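You operate a simulated robot arm through the tools that you are given. There is no shell and no other tool.

The job below is to be done with a simulated robot arm. You get a single attempt, and the scene is never put back.

Task
Dose the little blue cup as the trial card says; put it back.
Fine: on the thick black ring, under the nozzle, one push of the little green lever a dose, none more; grey swing arm parked again. Set down upright: what you pick out. Where these are worked on the way, their far stop is far enough and under half their travel is too little: grey swing arm.

The check looks at the end state, three seconds after you hand in, the way a careful person would. Anything else that was tipped, shoved, dropped, spilled or broken makes it a failure.

Robot
A 6-joint arm with a two-finger parallel gripper, fixed in place. Base frame: the origin is on the floor under the middle of its stand, x ahead of it, y to its left, z up; the work surface is at about z = 800. Lengths are in mm, angles in rad, forces in N, time in s.
It reaches about 1347 mm from its shoulder. Its first joint turns from -2.897 to 2.897 rad. Payload 3.91 kg.
The TCP is the grasp point between the finger pads, 30 mm short of the fingertips. In the tool frame z runs along the fingers and y along their closing line. Largest opening 110 mm; finger width 20, thickness 10; the body of the gripper, 48 by 112 mm, starts 55 mm behind the TCP.
Orientation is that of the tool frame in the base frame, as a unit quaternion [w, x, y, z]. With the fingers straight down and closing along the base's y, the tool's x points along the base's -x, its y along +y and its z along -z.

Tools
- The arm moves only by the tool drive_tool. Its argument "moves" is a list of rows, each a list of 3 entries, a list of its own where there are three numbers: the shift along the base's x, y, z in mm, then the turn, a rotation vector about the base's x, y, z in rad, then the gripper command, from -1 (fully open) to 1 (shut), values between in proportion. In form: [[[dx, dy, dz], [rx, ry, rz], jaw], ...]. A call has 1 to 20 rows; each row shifts and turns the commanded pose from where the row before left it. Each row takes 0.2 s and may step no farther than 50 mm and 0.15 rad from the row before; otherwise, or with a gripper value out of range, the whole call is refused. Where a pose cannot be reached the arm comes as near as it can. A force on the tool above 40 N (or 10 N above the force at the start of the call, whichever is more), or a blocked arm, ends the call early, and 0.2 s more pass. Each finger travels about 108 mm/s and halts on what it meets, pressing with about 36 N; the grip force reading is that of the motor and also rises with nothing between the fingers. The clock runs only during rows and for 0.2 s after the last one: add rows that do not move to give the fingers time. The reply holds the time, the measured pose of the TCP, the force on the tool along the base axes, the opening and the grip force, in the units named above and with some noise, with the torque about the TCP (base axes, N m) and any sound that the robot's microphone picked up.
- Cameras (640 x 400 px; columns grow to the right, rows downward): "scene" is fixed at [220.2, -499.5, 1575.9]; the picture's right is [0.71, -0.70, 0.00], its down [-0.38, -0.39, -0.84] and it looks along [0.59, 0.60, -0.54] (base axes); focal length 350 px, centre (320, 200). "wrist" rides on the gripper at [72, 17, -103] in the tool frame; the picture's right is [-0.23, 0.97, 0.00], its down [-0.76, -0.18, -0.62] and it looks along [-0.61, -0.14, 0.78] (tool axes); focal length 222 px, centre (320, 200). There is no depth. A picture from a camera that has moved, and an enlarged one, comes with that camera's place and axes in the base frame and with its lens.
- grab_frame(camera): a new picture of that camera. It takes no simulated time.
- inspect(camera, box): a new picture of the part [left, top, right, bottom] of that camera's present view, enlarged. It takes no simulated time.
- hand_in(): hands the job in; it is judged then, once.

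Places have to be worked out from the pictures, the camera data and where the tool is seen. Open the gripper and draw the arm clear of the work before you hand the job in, unless the task says otherwise.

The tools are called after "Request:" as a command line: name --argument value ..., lists and objects as JSON in quotes. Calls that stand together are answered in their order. drive_tool: Moves the arm, as the interface text tells. Its arguments: {"type":"object","properties":{"moves":{"type":"array","items":{"type":"array"}}},"required":["moves"]} The other tools are called the same way: grab_frame (camera) takes a picture; inspect (camera, box) takes an enlarged picture of a part of a camera's view; hand_in () hands the job in.

At the start:

```text
clock: 0.0
ee_pos: [664.2, 204.7, 1157.8]
tcp_rot: [0.0, -0.001, 1.0, 0.0]
force: [0.0, 0.2, 0.3]
wrist_torque: [0.02, -0.01, 0.02]
width: 110.1
grasp_force: 0.0
```

scene: 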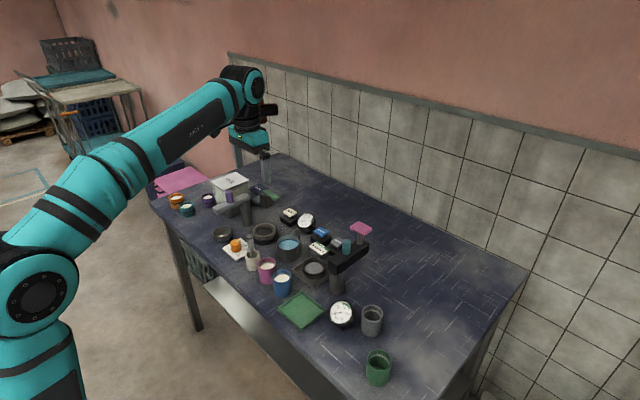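
wrist: 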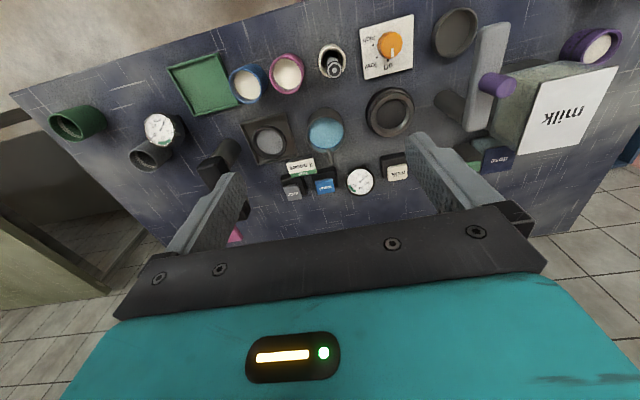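

I start by looking closer at the crowded table to identify the cup, the card, the ring, the lever and the swing arm.

Request:
inspect --camera "scene" --box '[150, 160, 310, 260]'

Request:
inspect --camera "scene" --box '[230, 200, 390, 300]'

Request:
inspect --camera "scene" --box '[260, 280, 420, 390]'

Request:
inspect --camera "wrist" --box '[220, 0, 440, 140]'

Request:
inspect --camera "wrist" --box '[220, 100, 440, 240]'

Request:
inspect --camera "wrist" --box '[420, 0, 640, 180]'

```text
4.00 times, centred on (230, 210) of scene
camera zoom: at [220.2, -499.5, 1575.9], right [0.71, -0.7, 0.0], down [-0.38, -0.39, -0.84], along [0.59, 0.6, -0.54], focal length 1401 px, centre (680, 160)
```

zoom: 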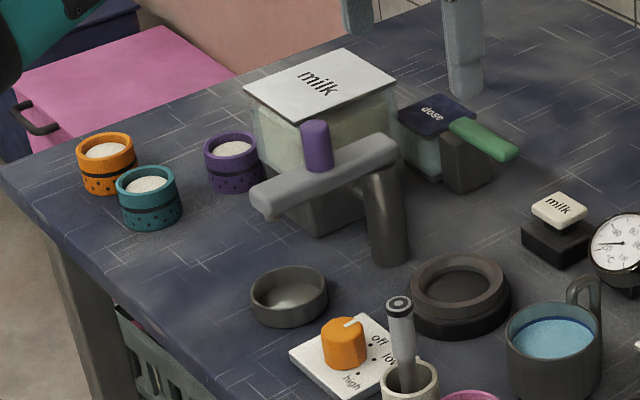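

```text
4.00 times, centred on (310, 250) of scene
camera zoom: at [220.2, -499.5, 1575.9], right [0.71, -0.7, 0.0], down [-0.38, -0.39, -0.84], along [0.59, 0.6, -0.54], focal length 1401 px, centre (360, 0)
```

zoom: 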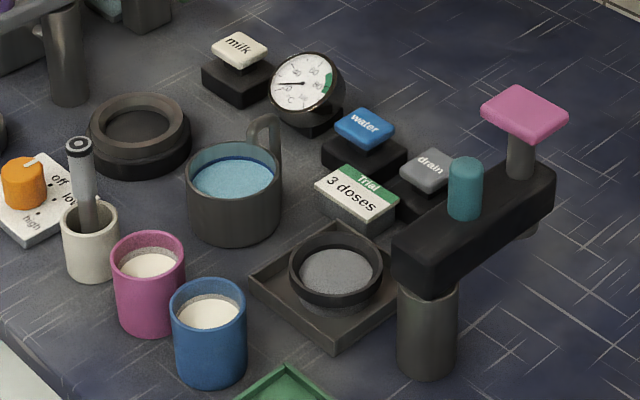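

```text
3.64 times, centred on (340, 335) of scene
camera zoom: at [220.2, -499.5, 1575.9], right [0.71, -0.7, 0.0], down [-0.38, -0.39, -0.84], along [0.59, 0.6, -0.54], focal length 1274 px, centre (247, -291)
```

zoom: 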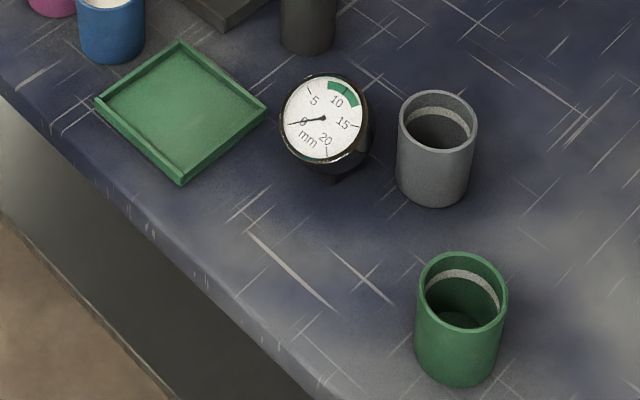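

```text
2.86 times, centred on (330, 70) of wrist
camera zoom: at [593.8, 222.5, 1262.9], right [0.23, 0.97, 0.0], down [0.76, -0.18, 0.62], along [0.61, -0.14, -0.78], focal length 635 px, centre (291, 571)
```

zoom: 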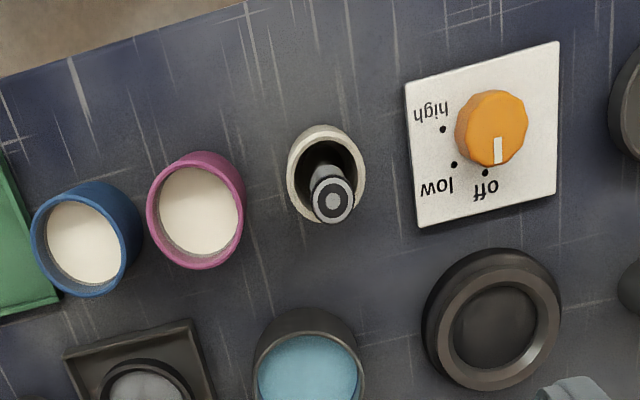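

```text
2.86 times, centred on (330, 170) of wrist
camera zoom: at [593.8, 222.5, 1262.9], right [0.23, 0.97, 0.0], down [0.76, -0.18, 0.62], along [0.61, -0.14, -0.78], focal length 635 px, centre (291, 286)
```

zoom: 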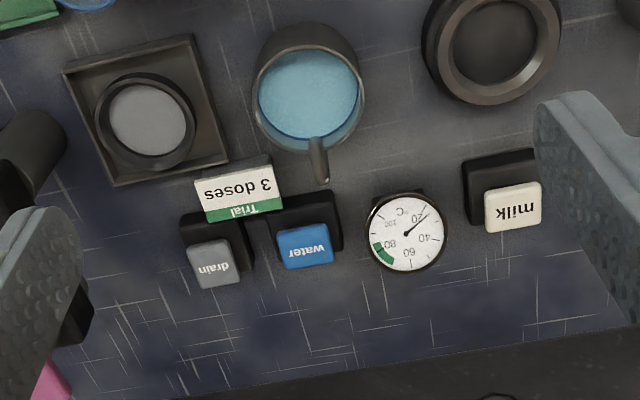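

```text
2.22 times, centred on (530, 90) of wrist
camera zoom: at [593.8, 222.5, 1262.9], right [0.23, 0.97, 0.0], down [0.76, -0.18, 0.62], along [0.61, -0.14, -0.78], focal length 494 px, centre (-147, 444)
```

zoom: 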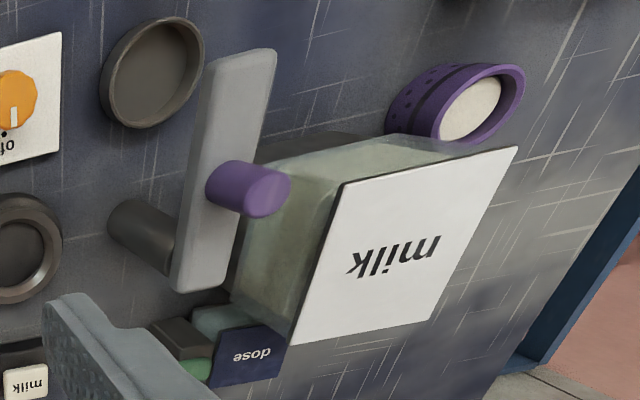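

The trial card says 3 doses. I put the blue cup near (645, 88), the thick black ring near (766, 332), the grey swing arm's pivot near (757, 430), and the green lever near (880, 444). I'll lower and tilt the wrist camera to look under the swing arm for the nozzle.

Request:
drive_tool --moves '[[[-24, 32, -26], [0, -0.1, 0], -1], [[-24, 32, -26], [0, -0.1, 0], -1], [[-24, 32, -26], [0, -0.1, 0], -1], [[-24, 32, -26], [0, -0.1, 0], -1], [[-24, 32, -26], [0, -0.1, 0], -1], [[-24, 32, -26], [0, -0.1, 0], -1], [[0, 0, 0], [0, 0, 0], -1]]'

Request:
grab_frame --camera "wrist"

Request:
grab_frame --camera "scene"

```text
clock: 1.6
ee_pos: [522.9, 399.6, 1004.2]
tcp_rot: [0.297, -0.002, 0.955, 0.001]
force: [0.3, 0.9, -0.4]
wrist_torque: [-0.03, 0.0, -0.03]
width: 110.1
grasp_force: 0.0
```

```text
taken
camera wrist: at [405.9, 416.1, 1049.4], right [0.19, 0.97, 0.13], down [0.28, -0.18, 0.94], along [0.94, -0.14, -0.3], focal length 222 px, centre (320, 200)
```

wrist: 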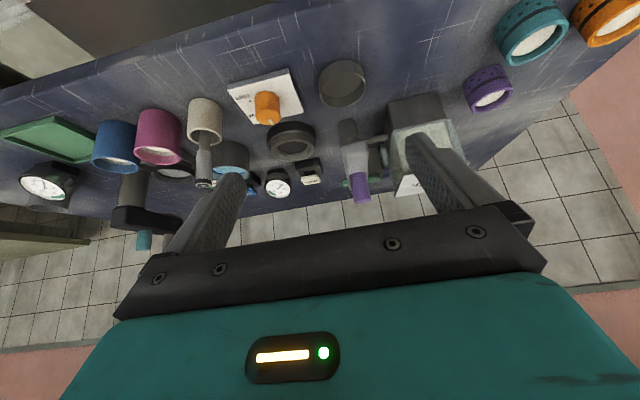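

```text
taken
```

scene: 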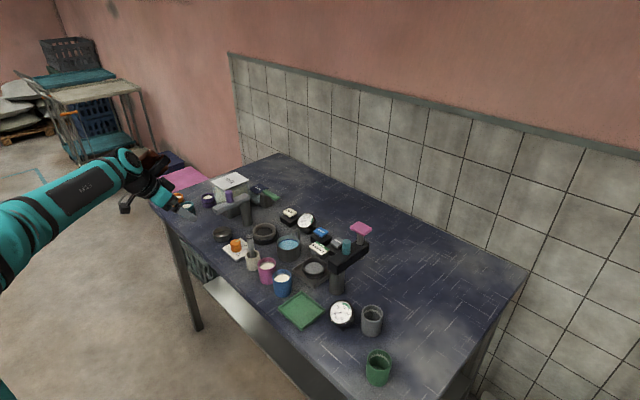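

The wrist picture is upside down (its down axis points at world up). I zoom on the machine area.

Request:
inspect --camera "wrist" --box '[240, 60, 480, 220]'

Request:
inspect --camera "wrist" --box '[320, 80, 440, 220]'

Request:
inspect --camera "scene" --box '[190, 165, 310, 255]'

```text
2.50 times, centred on (360, 140) of wrist
camera zoom: at [405.9, 416.1, 1049.4], right [0.19, 0.97, 0.13], down [0.28, -0.18, 0.94], along [0.94, -0.14, -0.3], focal length 555 px, centre (220, 350)
```

zoom: 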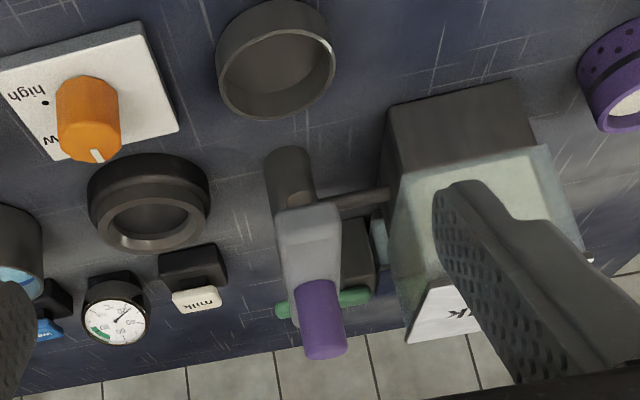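

```text
2.86 times, centred on (380, 150) of wrist
camera zoom: at [405.9, 416.1, 1049.4], right [0.19, 0.97, 0.13], down [0.28, -0.18, 0.94], along [0.94, -0.14, -0.3], focal length 635 px, centre (149, 343)
```

zoom: 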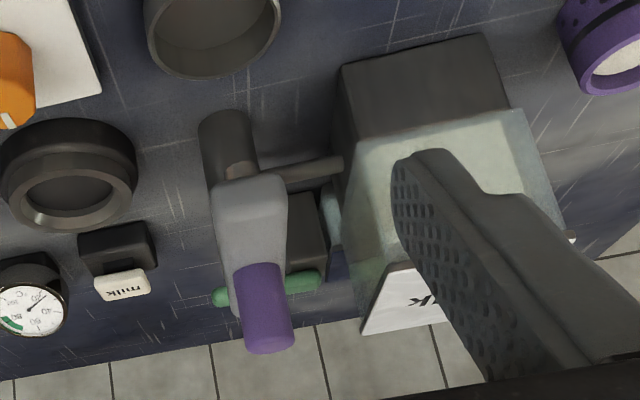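

```text
4.44 times, centred on (250, 210) of scene
camera zoom: at [220.2, -499.5, 1575.9], right [0.71, -0.7, 0.0], down [-0.38, -0.39, -0.84], along [0.59, 0.6, -0.54], focal length 1556 px, centre (631, 156)
```

zoom: 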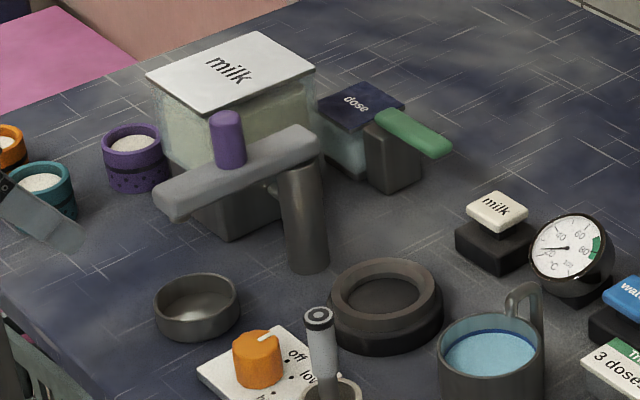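

No nozzle is visible from above, so I lower the camera to a horizontal view to see the underside of the swing arm.

Request:
drive_tool --moves '[[[-8, 0, -38], [0, -0.1, 0], -1], [[-8, 0, -38], [0, -0.1, 0], -1], [[-8, 0, -42], [0, -0.1, 0], -1], [[0, 0, 0], [0, 0, 0], -1]]'

Request:
grab_frame --camera "wrist"

Request:
inspect --camera "wrist" --box '[240, 60, 480, 220]'

```text
clock: 2.6
ee_pos: [500.0, 400.3, 883.7]
tcp_rot: [0.435, -0.001, 0.9, 0.0]
force: [-0.1, 0.5, 0.1]
wrist_torque: [0.0, 0.0, 0.01]
width: 110.2
grasp_force: 0.1
```

```text
taken
camera wrist: at [375.1, 416.7, 892.7], right [0.14, 0.97, 0.18], down [-0.02, -0.18, 0.98], along [0.99, -0.14, -0.01], focal length 222 px, centre (320, 200)
```

wrist: 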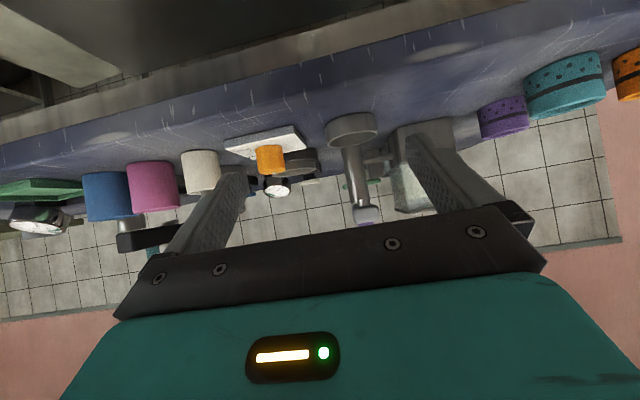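

```text
2.50 times, centred on (360, 140) of wrist
camera zoom: at [375.1, 416.7, 892.7], right [0.14, 0.97, 0.18], down [-0.02, -0.18, 0.98], along [0.99, -0.14, -0.01], focal length 555 px, centre (220, 350)
```

zoom: 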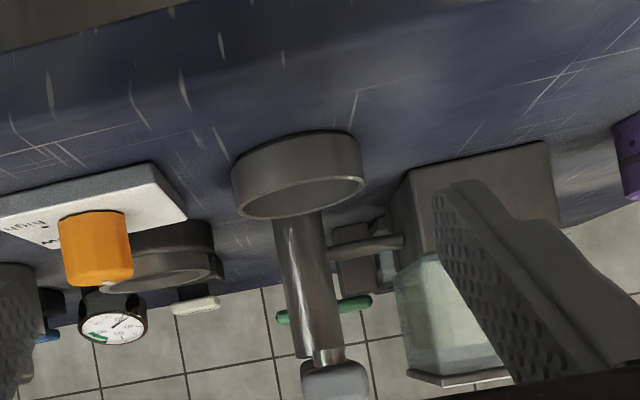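

I zoom on the arm tip, where a short lighter cylinder seems to hang below the end.

Request:
inspect --camera "wrist" --box '[330, 150, 410, 230]'

Request:
inspect --camera "wrist" --box '[250, 110, 420, 210]'

```text
5.00 times, centred on (370, 190) of wrist
camera zoom: at [375.1, 416.7, 892.7], right [0.14, 0.97, 0.18], down [-0.02, -0.18, 0.98], along [0.99, -0.14, -0.01], focal length 1111 px, centre (70, 250)
```

zoom: 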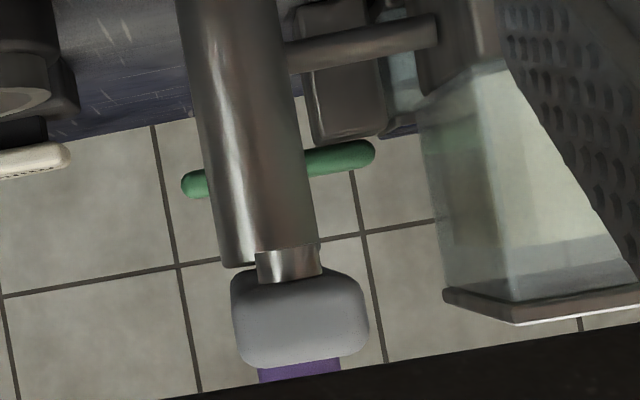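

```text
3.76 times, centred on (335, 160) of wrist
camera zoom: at [375.1, 416.7, 892.7], right [0.14, 0.97, 0.18], down [-0.02, -0.18, 0.98], along [0.99, -0.14, -0.01], focal length 836 px, centre (264, 351)
```

zoom: 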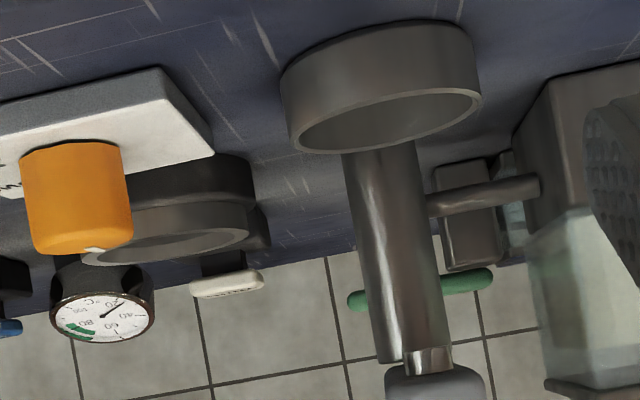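

The nozzle is the short metal cylinder under the free end of the grey arm, its bottom near z = 900 at about (672, 431). Next I go back above with fingers down for precise views of the ring, arm and lever.

Request:
drive_tool --moves '[[[15, -12, 35], [0, 0.15, 0], -1], [[20, -12, 35], [0, 0.15, 0], -1], [[25, -12, 30], [0, 0.15, 0], -1], [[30, -12, 25], [0, 0.15, 0], -1], [[30, -12, 21], [0, 0.15, 0], -1], [[30, -10, 20], [0, 0.15, 0], -1], [[0, 0, 0], [0, 0, 0], -1]]'

Request:
grab_frame --camera "wrist"

Request:
inspect --camera "wrist" --box '[200, 20, 520, 220]'

```text
clock: 4.2
ee_pos: [644.7, 327.6, 1049.7]
tcp_rot: [0.001, -0.002, 1.0, 0.0]
force: [0.1, 0.0, 0.1]
wrist_torque: [-0.02, 0.02, 0.0]
width: 110.3
grasp_force: 0.0
```

```text
taken
camera wrist: at [573.2, 343.9, 1154.3], right [0.23, 0.97, 0.0], down [0.76, -0.18, 0.62], along [0.61, -0.14, -0.78], focal length 222 px, centre (320, 200)
```

wrist: 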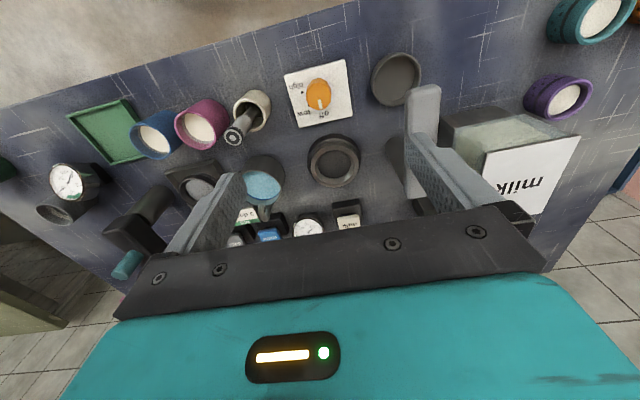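

```text
2.00 times, centred on (360, 120) of wrist
camera zoom: at [573.2, 343.9, 1154.3], right [0.23, 0.97, 0.0], down [0.76, -0.18, 0.62], along [0.61, -0.14, -0.78], focal length 444 px, centre (240, 360)
```

zoom: 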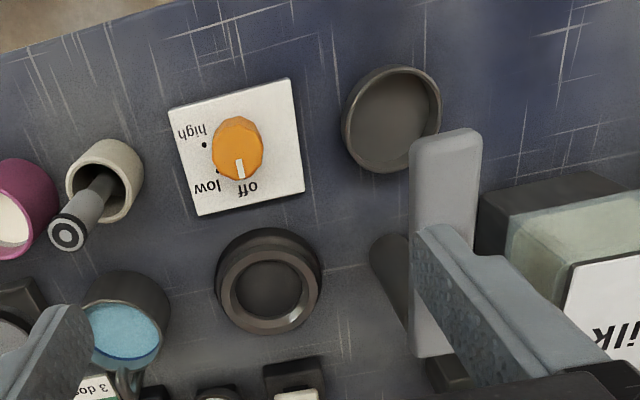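

The ring centre computes to about (761, 326) with its top near z = 827. The nozzle radius from the pivot is about 103, so the swing arm's far stop should put the nozzle over it. I now move above the blue cup, turning the gripper 90 degrees so it closes along x, because the pink cup is close in y.

Request:
drive_tool --moves '[[[0, -22, -4], [0, 0, 0.1428], -1], [[0, -22, -4], [0, 0, 0.1428], -1], [[0, -22, -4], [0, 0, 0.1428], -1], [[0, -22, -4], [0, 0, 0.1428], -1], [[0, -22, -4], [0, 0, 0.1428], -1], [[0, -22, -4], [0, 0, 0.1428], -1], [[0, -22, -4], [0, 0, 0.1428], -1], [[0, -22, -4], [0, 0, 0.1428], -1], [[0, -22, -4], [0, 0, 0.1428], -1], [[0, -21, -4], [0, 0, 0.1428], -1], [[0, -21, -10], [0, 0, 0.1428], -1], [[0, 0, 0], [0, 0, 0], -1]]'

Request:
grab_frame --camera "wrist"

Request:
grab_frame --camera "scene"

```text
clock: 6.8
ee_pos: [646.9, 83.9, 999.2]
tcp_rot: [0.0, 0.708, -0.707, -0.001]
force: [-0.2, 0.2, 0.5]
wrist_torque: [-0.01, -0.02, -0.03]
width: 109.8
grasp_force: 0.0
```

```text
taken
camera wrist: at [631.7, 12.5, 1103.4], right [-0.97, 0.22, 0.0], down [0.18, 0.76, 0.62], along [0.14, 0.61, -0.78], focal length 222 px, centre (320, 200)
```

wrist: 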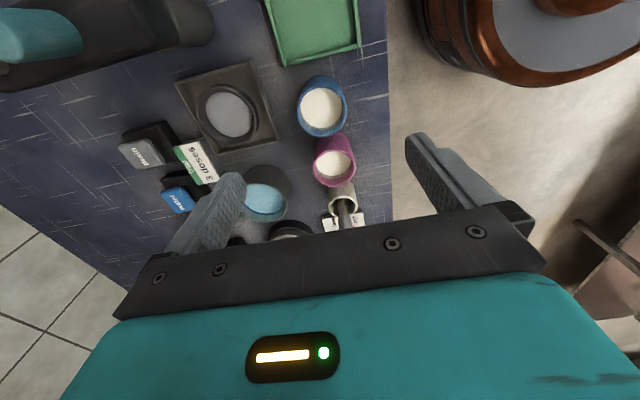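

```text
taken
```

scene: 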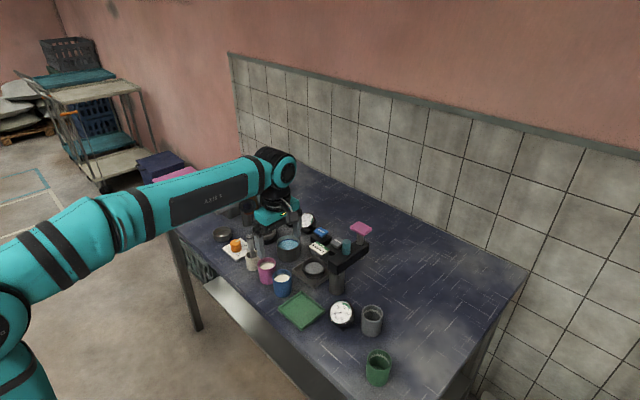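

The hand is above the cup now; I zoom in on the cup for an accurate position and size.

Request:
inspect --camera "wrist" --box '[260, 50, 400, 190]'

Request:
inspect --camera "scene" --box '[245, 245, 325, 305]'

```text
2.86 times, centred on (330, 120) of wrist
camera zoom: at [631.7, 12.5, 1103.4], right [-0.97, 0.22, 0.0], down [0.18, 0.76, 0.62], along [0.14, 0.61, -0.78], focal length 635 px, centre (291, 429)
```

zoom: 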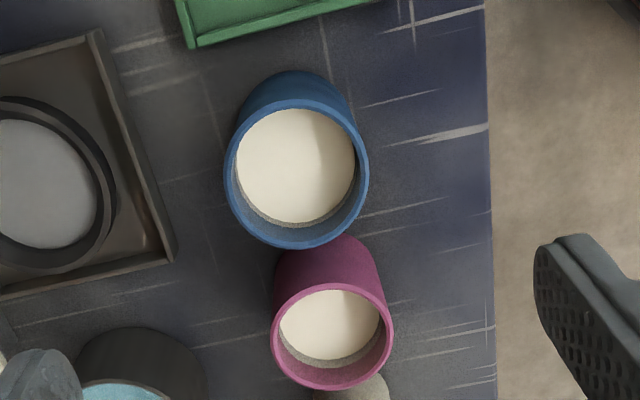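

```text
6.67 times, centred on (285, 275) of scene
camera zoom: at [220.2, -499.5, 1575.9], right [0.71, -0.7, 0.0], down [-0.38, -0.39, -0.84], along [0.59, 0.6, -0.54], focal length 2335 px, centre (553, -300)
```

zoom: 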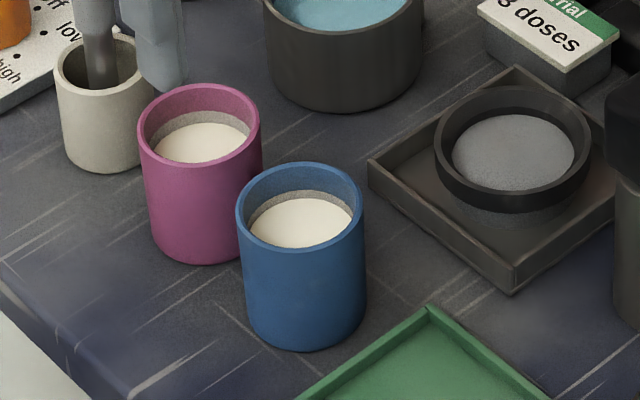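

The cup rim is at about (645, 84, 864), so roughly 54 mm in diameter and 64 mm tall, and the pink cup leaves a gap of about 17 mm. Before grasping, I check whether the cup would sit on or in the thick ring by viewing the ring from nearby.

Request:
drive_tool --moves '[[[19, 40, -6], [0, 0, 0], -1], [[19, 40, -6], [0, 0, 0], -1], [[19, 40, -6], [0, 0, 0], -1], [[19, 40, -6], [0, 0, 0], -1], [[19, 40, -7], [0, 0, 0], -1], [[19, 42, -8], [0, 0, 0], -1], [[0, 0, 0], [0, 0, 0], -1]]'

Request:
grab_frame --camera "wrist"

Request:
inspect --camera "wrist" --box '[240, 50, 400, 180]'

```text
clock: 8.4
ee_pos: [760.0, 327.1, 961.0]
tcp_rot: [0.0, 0.707, -0.707, -0.001]
force: [0.3, 0.9, -0.4]
wrist_torque: [0.01, 0.0, 0.02]
width: 110.1
grasp_force: 0.0
```

```text
taken
camera wrist: at [744.6, 255.7, 1065.4], right [-0.97, 0.23, 0.0], down [0.18, 0.76, 0.62], along [0.14, 0.61, -0.78], focal length 222 px, centre (320, 200)
```

wrist: 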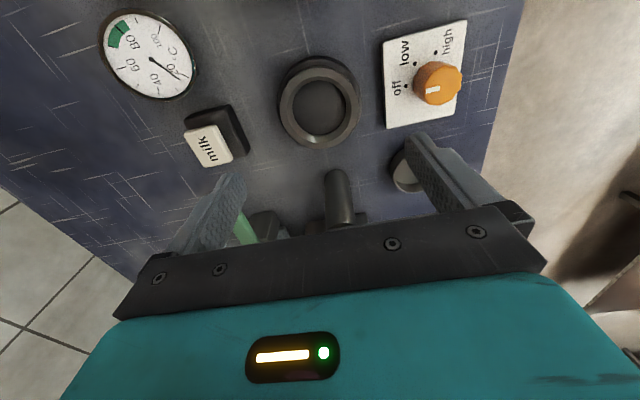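

```text
3.08 times, centred on (320, 115) of wrist
camera zoom: at [744.6, 255.7, 1065.4], right [-0.97, 0.23, 0.0], down [0.18, 0.76, 0.62], along [0.14, 0.61, -0.78], focal length 684 px, centre (320, 462)
```

zoom: 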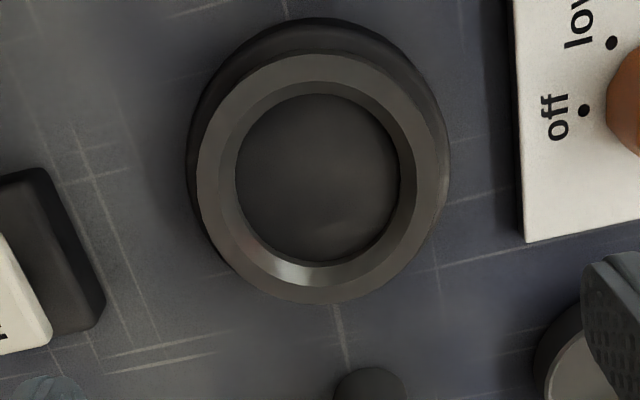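

The ring has a chamfered recess about 58 mm wide with its floor near z = 815, so the 54 mm cup nests in it. The ring centre is about (760.4, 326.3). I return above the cup, staying high over the thermometer whose top is near z = 924, and set the jaw to about 80 mm.

Request:
drive_tool --moves '[[[0, -20, 35], [0, 0, 0], -1], [[-19, -37, 0], [0, 0, 0], -1], [[-19, -37, 0], [0, 0, 0], -0.8], [[-19, -37, 0], [0, 0, 0], -0.6], [[-19, -37, 0], [0, 0, 0], -0.45], [[-19, -37, 0], [0, 0, 0], -0.45], [[-19.5, -38, 0], [0, 0, 0], -0.45], [[0, 0, -40], [0, 0, 0], -0.45], [[0, 0, 0], [0, 0, 0], -0.45]]'

Request:
grab_frame --camera "wrist"

Request:
inspect --camera "wrist" --box '[240, 50, 400, 180]'

```text
clock: 10.4
ee_pos: [645.3, 88.2, 955.1]
tcp_rot: [0.0, 0.707, -0.707, -0.001]
force: [1.3, 0.9, 0.1]
wrist_torque: [0.01, 0.01, -0.05]
width: 79.4
grasp_force: 0.1
```

```text
taken
camera wrist: at [630.2, 15.7, 1058.7], right [-0.97, 0.23, 0.0], down [0.18, 0.76, 0.62], along [0.14, 0.61, -0.78], focal length 222 px, centre (320, 200)
```

wrist: 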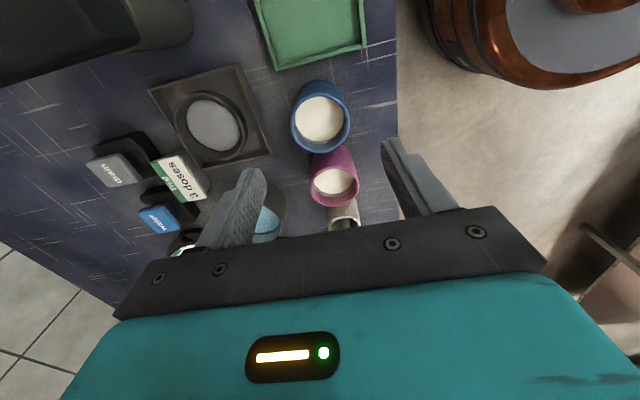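

```text
3.08 times, centred on (320, 115) of wrist
camera zoom: at [630.2, 15.7, 1058.7], right [-0.97, 0.23, 0.0], down [0.18, 0.76, 0.62], along [0.14, 0.61, -0.78], focal length 684 px, centre (320, 462)
```

zoom: 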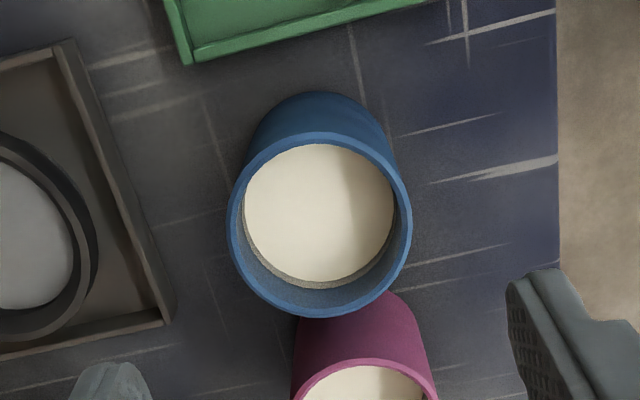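

The cup centre refines to (646.2, 84.3), so I shift slightly and descend to grip near the rim (TCP z about 854) with the jaws still open.

Request:
drive_tool --moves '[[[0.6, -3.2, -35], [0, 0, 0], -0.45], [[0, 0, -35], [0, 0, 0], -0.45], [[0, 0, -20], [0, 0, 0], -0.45], [[0, 0, -11], [0, 0, 0], -0.45], [[0, 0, 0], [0, 0, 0], -0.45]]'

Request:
grab_frame --camera "wrist"

Request:
inspect --camera "scene" --box '[235, 225, 335, 305]'

```text
clock: 11.6
ee_pos: [649.0, 82.7, 854.8]
tcp_rot: [0.0, 0.708, -0.706, -0.002]
force: [0.0, 0.0, 0.0]
wrist_torque: [0.03, -0.02, -0.02]
width: 79.7
grasp_force: 0.1
```

```text
taken
camera wrist: at [633.3, 10.3, 959.2], right [-0.97, 0.23, 0.0], down [0.18, 0.76, 0.62], along [0.14, 0.61, -0.78], focal length 222 px, centre (320, 200)
```

wrist: 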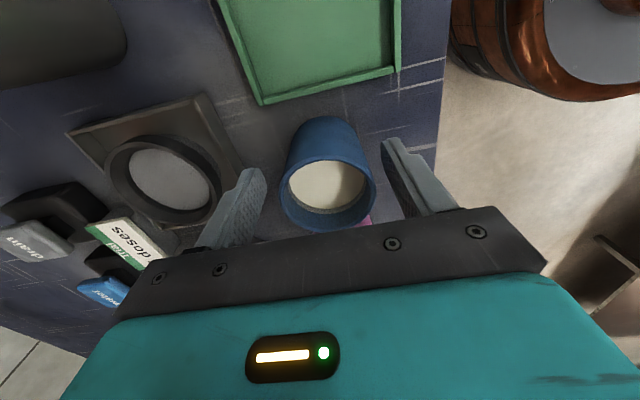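

```text
5.00 times, centred on (285, 265) of scene
camera zoom: at [220.2, -499.5, 1575.9], right [0.71, -0.7, 0.0], down [-0.38, -0.39, -0.84], along [0.59, 0.6, -0.54], focal length 1751 px, centre (495, -125)
```

zoom: 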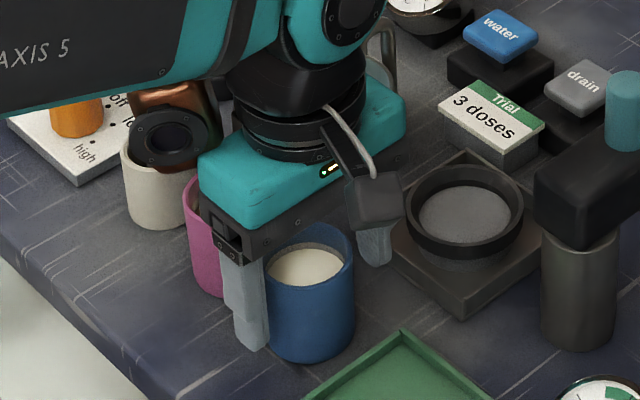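

The pose settled about 2 mm off. I zoom on the wrist view to recentre on the cup before closing.

Request:
inspect --camera "wrist" --box '[220, 100, 460, 250]'

```text
2.67 times, centred on (340, 175) of wrist
camera zoom: at [633.3, 10.3, 959.2], right [-0.97, 0.23, 0.0], down [0.18, 0.76, 0.62], along [0.14, 0.61, -0.78], focal length 592 px, centre (267, 267)
```

zoom: 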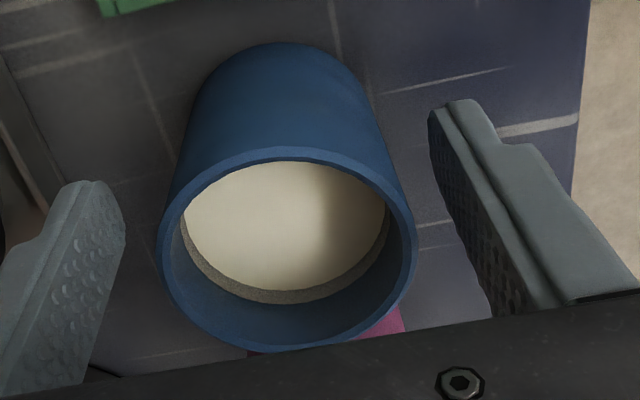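

The cup centre is at about (646.6, 83.5) against the TCP at about (648.7, 82.2), so I correct by (-2.2, +1.3) and then close on the cup.

Request:
drive_tool --moves '[[[-2.2, 1.3, 0], [0, 0, 0], -0.45], [[0, 0, 0], [0, 0, 0], -0.45], [[0, 0, 0], [0, 0, 0], -0.45]]'

Request:
inspect --camera "wrist" --box '[220, 100, 460, 250]'

```text
clock: 12.4
ee_pos: [645.7, 85.0, 854.7]
tcp_rot: [0.0, 0.708, -0.706, -0.001]
force: [1.3, 0.3, -0.2]
wrist_torque: [0.01, -0.03, 0.02]
width: 79.7
grasp_force: 0.0
```

```text
2.67 times, centred on (340, 175) of wrist
camera zoom: at [630.2, 12.2, 958.5], right [-0.97, 0.23, 0.0], down [0.18, 0.76, 0.62], along [0.14, 0.61, -0.78], focal length 592 px, centre (267, 267)
```

zoom: 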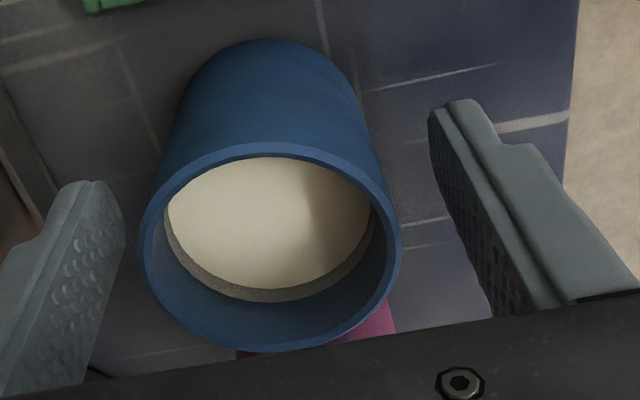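

The cup and TCP agree to under 1 mm now, so I close gently onto the cup.

Request:
drive_tool --moves '[[[0, 0, 0], [0, 0, 0], -0.2], [[0, 0, 0], [0, 0, 0], 0.0], [[0, 0, 0], [0, 0, 0], 0.3], [[0, 0, 0], [0, 0, 0], 0.3]]'

Request:
grab_frame --camera "wrist"

```text
clock: 13.4
ee_pos: [647.0, 84.3, 854.1]
tcp_rot: [0.0, 0.708, -0.707, -0.002]
force: [-0.2, 0.1, 0.1]
wrist_torque: [0.01, -0.02, 0.0]
width: 51.7
grasp_force: 35.6
```

```text
taken
camera wrist: at [630.1, 12.2, 958.6], right [-0.97, 0.23, 0.0], down [0.18, 0.76, 0.62], along [0.14, 0.61, -0.78], focal length 222 px, centre (320, 200)
```

wrist: 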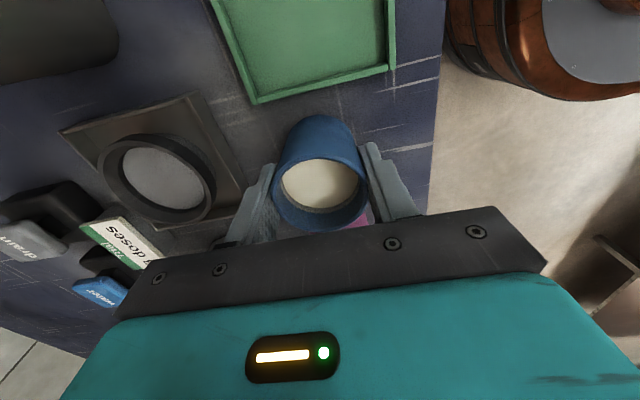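

Gripped at 51.7 mm with 35.6 N. I lift straight up by 150 mm so the cup bottom clears the thermometer.

Request:
drive_tool --moves '[[[0, 0, 8], [0, 0, 0], 0.3], [[0, 0, 16], [0, 0, 0], 0.3], [[0, 0, 24], [0, 0, 0], 0.3], [[0, 0, 28], [0, 0, 0], 0.3], [[0, 0, 28], [0, 0, 0], 0.3], [[0, 0, 24], [0, 0, 0], 0.3], [[0, 0, 14], [0, 0, 0], 0.3], [[0, 0, 8], [0, 0, 0], 0.3], [[0, 0, 0], [0, 0, 0], 0.3]]'

Request:
grab_frame --camera "wrist"

Request:
grab_frame --camera "scene"

```text
clock: 15.4
ee_pos: [645.4, 85.2, 1005.2]
tcp_rot: [0.0, 0.708, -0.707, 0.0]
force: [-0.5, -0.3, -1.1]
wrist_torque: [-0.02, -0.04, -0.02]
width: 51.7
grasp_force: 35.5
```

```text
taken
camera wrist: at [629.8, 11.9, 1109.6], right [-0.97, 0.23, 0.0], down [0.18, 0.76, 0.62], along [0.14, 0.61, -0.78], focal length 222 px, centre (320, 200)
```

wrist: 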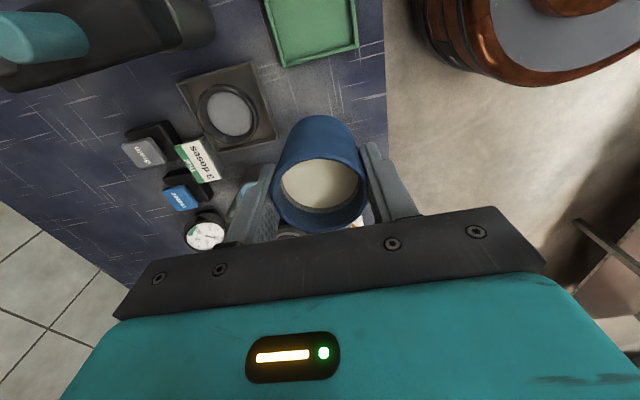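

```text
taken
```

scene: 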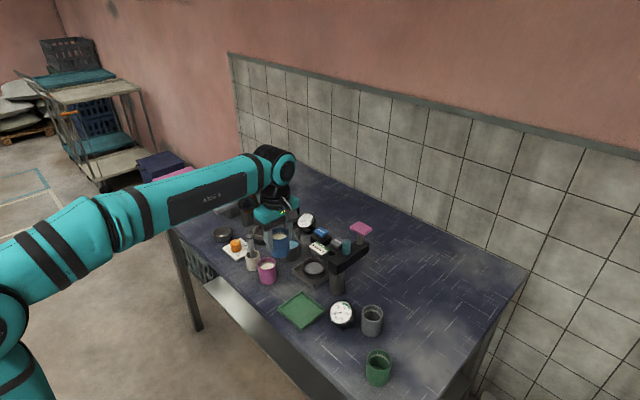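

The cup is held level with about 1 N of weight. I carry it smoothly above the ring.

Request:
drive_tool --moves '[[[6, 12, 0], [0, 0, 0], 0.3], [[12, 25.5, 0], [0, 0, 0], 0.3], [[16, 34, 0], [0, 0, 0], 0.3], [[16, 34, 0], [0, 0, 0], 0.3], [[16, 34, 0], [0, 0, 0], 0.3], [[16, 34, 0], [0, 0, 0], 0.3], [[16, 34, 0], [0, 0, 0], 0.3], [[10, 22, 0], [0, 0, 0], 0.3], [[6.2, 13, 0], [0, 0, 0], 0.3], [[0, 0, 0], [0, 0, 0], 0.3], [[0, 0, 0], [0, 0, 0], 0.3]]'

Request:
grab_frame --camera "wrist"

Request:
inspect --camera "scene" --box '[200, 165, 320, 265]'

```text
clock: 17.8
ee_pos: [761.0, 324.8, 1004.5]
tcp_rot: [0.0, 0.708, -0.706, -0.002]
force: [0.1, 0.5, -1.9]
wrist_torque: [0.05, -0.03, 0.02]
width: 51.5
grasp_force: 36.0
```

```text
taken
camera wrist: at [744.9, 253.4, 1109.9], right [-0.97, 0.23, 0.0], down [0.18, 0.76, 0.62], along [0.14, 0.61, -0.78], focal length 222 px, centre (320, 200)
```

wrist: 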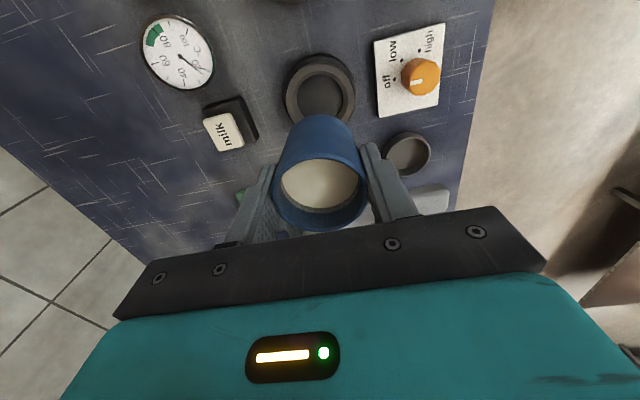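

```text
4.00 times, centred on (260, 215) of scene
camera zoom: at [220.2, -499.5, 1575.9], right [0.71, -0.7, 0.0], down [-0.38, -0.39, -0.84], along [0.59, 0.6, -0.54], focal length 1401 px, centre (560, 140)
```

zoom: 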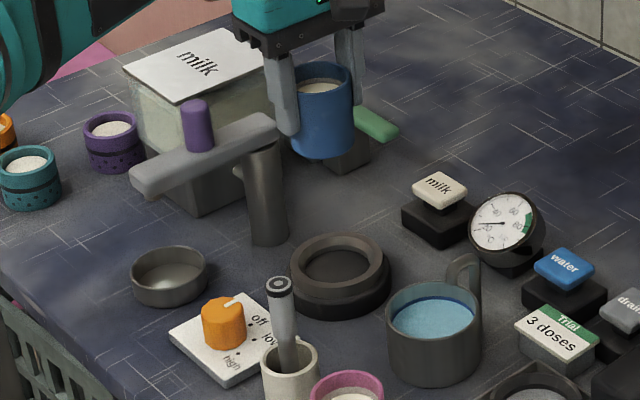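

I zoom on the ring from this view to refine its centre relative to the held cup.

Request:
inspect --camera "wrist" --box '[260, 40, 380, 140]'

Request:
inspect --camera "wrist" --box '[220, 100, 460, 250]'

```text
4.00 times, centred on (320, 90) of wrist
camera zoom: at [744.9, 253.4, 1109.9], right [-0.97, 0.23, 0.0], down [0.18, 0.76, 0.62], along [0.14, 0.61, -0.78], focal length 888 px, centre (320, 640)
```

zoom: 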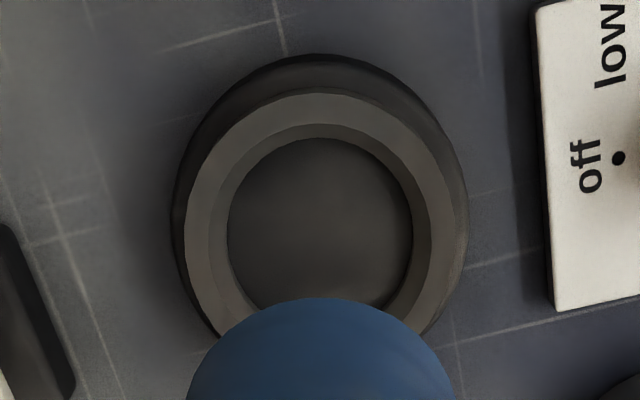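

```text
2.67 times, centred on (340, 175) of wrist
camera zoom: at [744.9, 253.4, 1109.9], right [-0.97, 0.23, 0.0], down [0.18, 0.76, 0.62], along [0.14, 0.61, -0.78], focal length 592 px, centre (267, 267)
```

zoom: 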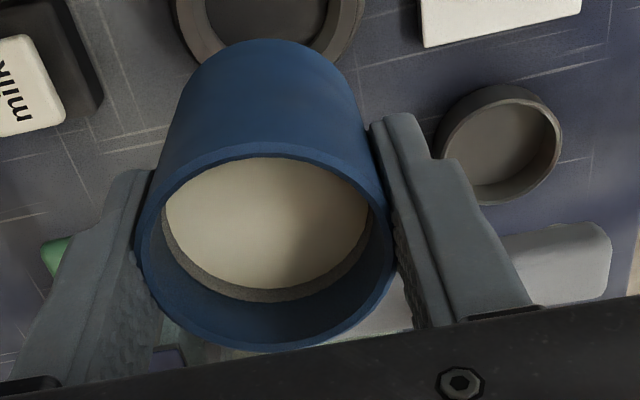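

The ring centre is about (759.8, 327.3) and the held cup about (761.3, 325.7). I correct and descend partway, then re-measure.

Request:
drive_tool --moves '[[[-0.7, 0.7, -10], [0, 0, 0], 0.3], [[-0.6, 0.7, -20], [0, 0, 0], 0.3], [[0, 0, -25], [0, 0, 0], 0.3], [[0, 0, -25], [0, 0, 0], 0.3], [[0, 0, -14], [0, 0, 0], 0.3], [[0, 0, 0], [0, 0, 0], 0.3], [[0, 0, 0], [0, 0, 0], 0.3]]'

Request:
inspect --camera "wrist" --box '[240, 40, 400, 160]'

Request:
inspect --camera "scene" --box '[220, 185, 320, 255]'

```text
clock: 19.4
ee_pos: [757.9, 325.6, 911.5]
tcp_rot: [0.0, 0.707, -0.707, -0.002]
force: [0.5, -0.8, -1.8]
wrist_torque: [0.0, -0.02, -0.01]
width: 51.2
grasp_force: 35.8
```

```text
3.33 times, centred on (320, 100) of wrist
camera zoom: at [742.2, 253.4, 1016.1], right [-0.97, 0.23, 0.0], down [0.18, 0.76, 0.62], along [0.14, 0.61, -0.78], focal length 740 px, centre (320, 533)
```

zoom: 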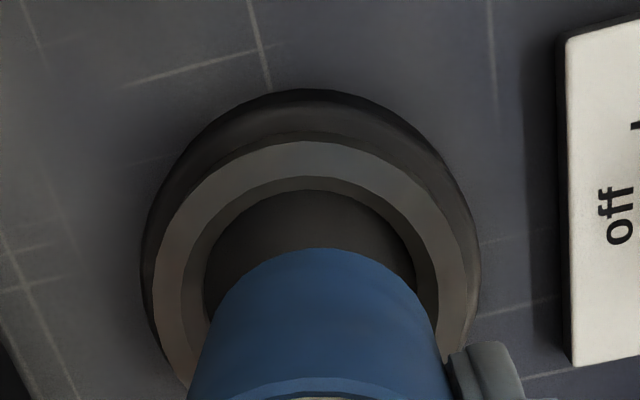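

```text
5.71 times, centred on (270, 220) of scene
camera zoom: at [220.2, -499.5, 1575.9], right [0.71, -0.7, 0.0], down [-0.38, -0.39, -0.84], along [0.59, 0.6, -0.54], focal length 2001 px, centre (606, 86)
```

zoom: 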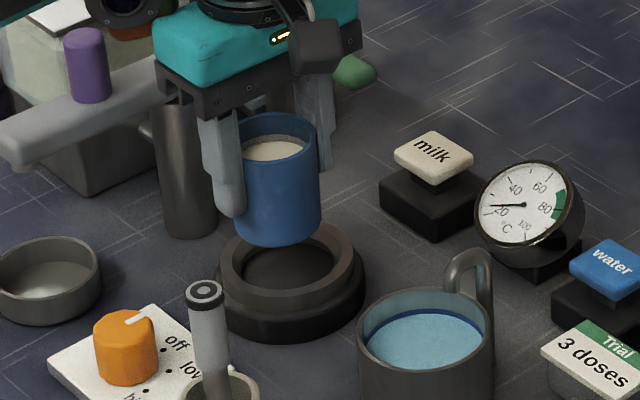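

I compare cup and ring in an enlarged scene view to cross-check the alignment.

Request:
inspect --camera "scene" --box '[248, 200, 292, 250]'

Request:
inspect --camera "wrist" --box '[260, 60, 380, 140]'

```text
8.00 times, centred on (270, 225) of scene
camera zoom: at [220.2, -499.5, 1575.9], right [0.71, -0.7, 0.0], down [-0.38, -0.39, -0.84], along [0.59, 0.6, -0.54], focal length 2802 px, centre (720, 0)
```

zoom: 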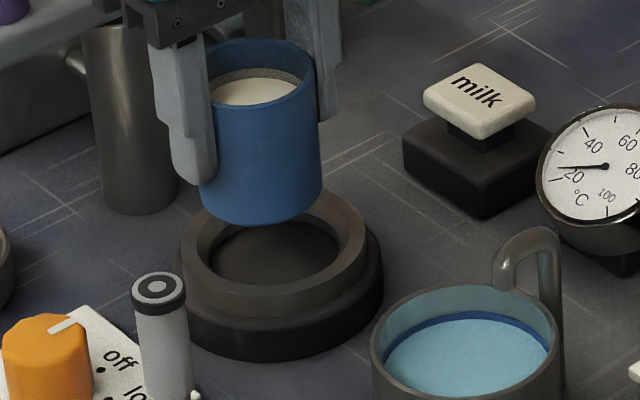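

```text
5.00 times, centred on (320, 100) of wrist
camera zoom: at [742.2, 253.4, 1016.1], right [-0.97, 0.23, 0.0], down [0.18, 0.76, 0.62], along [0.14, 0.61, -0.78], focal length 1111 px, centre (320, 700)
```

zoom: 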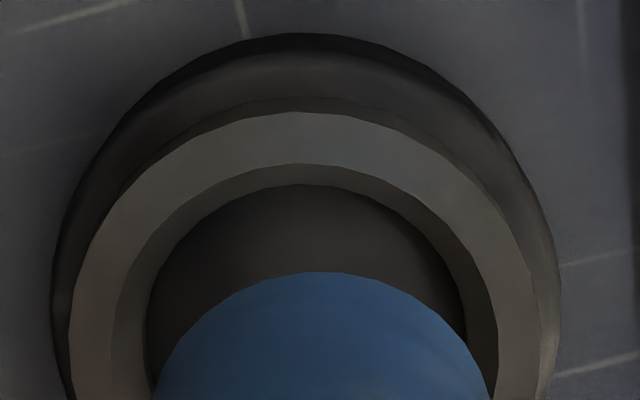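

The two cameras agree on the ring centre to about 2 mm, near (760.4, 326.8). I nudge (+2, +1) and lower to just above the ring, where cup bottom and ring can be compared directly.

Request:
drive_tool --moves '[[[1, 0.5, -5], [0, 0, 0], 0.3], [[1, 0.5, -10], [0, 0, 0], 0.3], [[0, 0, -7], [0, 0, 0], 0.3], [[0, 0, 0], [0, 0, 0], 0.3], [[0, 0, 0], [0, 0, 0], 0.3]]'

Request:
inspect --camera "wrist" --box '[240, 60, 400, 180]'

Request:
inspect --camera "scene" --box '[248, 205, 292, 250]'

```text
clock: 20.6
ee_pos: [760.8, 329.0, 890.1]
tcp_rot: [0.0, 0.708, -0.707, -0.001]
force: [0.5, -0.6, -0.3]
wrist_torque: [-0.02, -0.03, -0.01]
width: 51.2
grasp_force: 36.9
```

```text
3.33 times, centred on (320, 120) of wrist
camera zoom: at [744.9, 256.7, 995.0], right [-0.97, 0.23, 0.0], down [0.18, 0.76, 0.62], along [0.14, 0.61, -0.78], focal length 740 px, centre (320, 467)
```

zoom: 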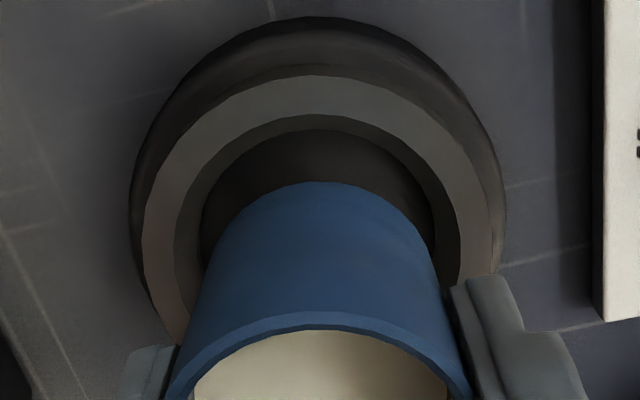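

```text
8.89 times, centred on (270, 228) of scene
camera zoom: at [220.2, -499.5, 1575.9], right [0.71, -0.7, 0.0], down [-0.38, -0.39, -0.84], along [0.59, 0.6, -0.54], focal length 3113 px, centre (764, -44)
```

zoom: 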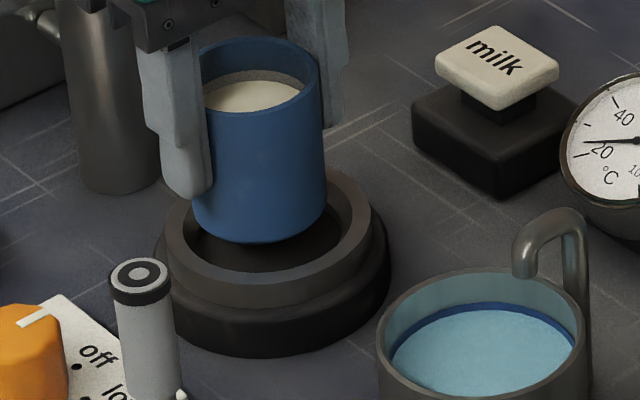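

The cup is about 1.2 mm off in x: the cup is at (761.3, 329.0) and the ring at (762.5, 328.6). I make that small correction and read the camera position.

Request:
drive_tool --moves '[[[1.1, -0.4, 0], [0, 0, 0], 0.3], [[0, 0, 0], [0, 0, 0], 0.3], [[0, 0, 0], [0, 0, 0], 0.3]]'

Request:
inspect --camera "wrist" --box '[240, 60, 400, 180]'

```text
clock: 21.4
ee_pos: [761.8, 329.1, 889.6]
tcp_rot: [0.0, 0.708, -0.706, -0.001]
force: [0.4, -0.6, -0.9]
wrist_torque: [0.02, -0.03, 0.0]
width: 51.2
grasp_force: 35.9
```

```text
3.33 times, centred on (320, 120) of wrist
camera zoom: at [746.3, 257.0, 994.4], right [-0.97, 0.23, 0.0], down [0.18, 0.76, 0.62], along [0.14, 0.61, -0.78], focal length 740 px, centre (320, 467)
```

zoom: 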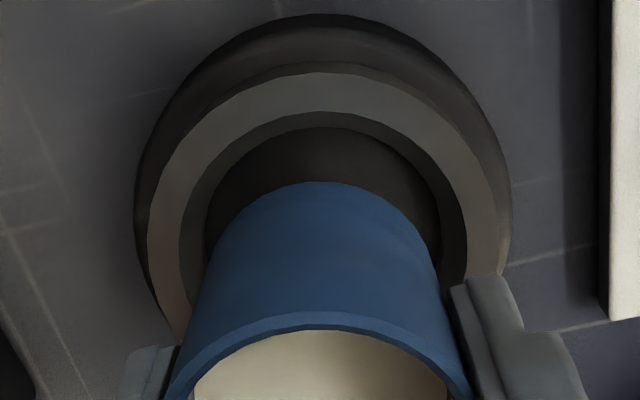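

Centred now. I lower in small steps and watch the force.

Request:
drive_tool --moves '[[[0, 0, -5], [0, 0, 0], 0.3], [[0, 0, -5], [0, 0, 0], 0.3], [[0, 0, -3], [0, 0, 0], 0.3], [[0, 0, 0], [0, 0, 0], 0.3]]'

Request:
inspect --camera "wrist" --box '[240, 60, 400, 180]'

```text
clock: 22.4
ee_pos: [760.8, 329.0, 878.0]
tcp_rot: [0.001, -0.707, 0.707, 0.001]
force: [-1.2, -4.0, 3.4]
wrist_torque: [-0.12, 0.05, 0.02]
width: 51.6
grasp_force: 35.6
```

```text
3.33 times, centred on (320, 120) of wrist
camera zoom: at [745.0, 255.8, 981.8], right [-0.97, 0.23, 0.0], down [0.18, 0.76, 0.62], along [0.14, 0.61, -0.78], focal length 740 px, centre (320, 467)
```

zoom: 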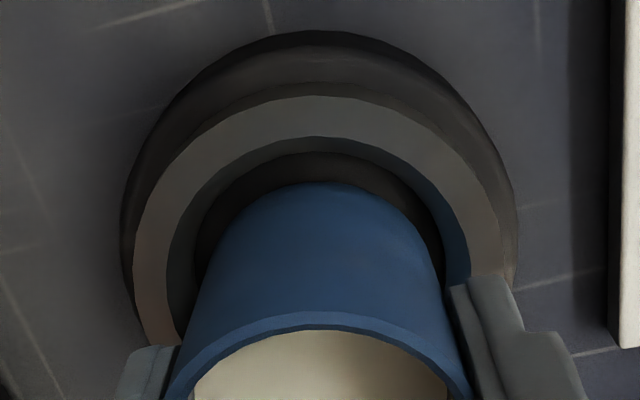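

Contact forces of about -4 N in y and +3.4 N in z show the cup touching the chamfer on its +y side. I shift about 1.8 mm toward -y and then continue down.

Request:
drive_tool --moves '[[[-0.3, -1.8, 1], [0, 0, 0], 0.3], [[0, 0, 0], [0, 0, 0], 0.3], [[0, 0, -3], [0, 0, 0], 0.3], [[0, 0, 0], [0, 0, 0], 0.3]]'

Request:
inspect --camera "wrist" --box '[240, 60, 400, 180]'

```text
clock: 23.4
ee_pos: [759.4, 326.9, 874.8]
tcp_rot: [-0.001, 0.708, -0.707, -0.001]
force: [0.2, 0.5, -0.4]
wrist_torque: [0.0, 0.02, -0.03]
width: 51.2
grasp_force: 36.1
```

```text
3.33 times, centred on (320, 120) of wrist
camera zoom: at [744.2, 254.5, 979.2], right [-0.97, 0.23, 0.0], down [0.18, 0.76, 0.62], along [0.14, 0.61, -0.78], focal length 740 px, centre (320, 467)
```

zoom: 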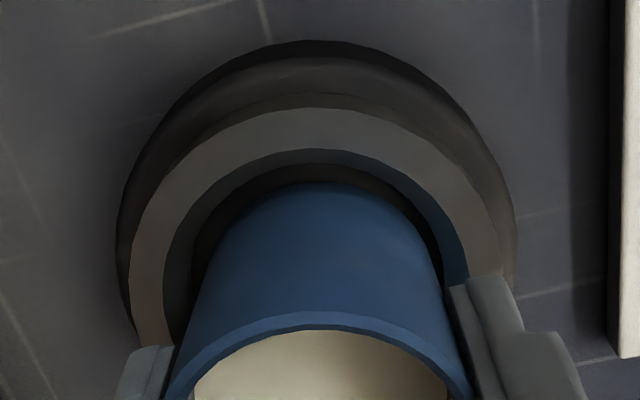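

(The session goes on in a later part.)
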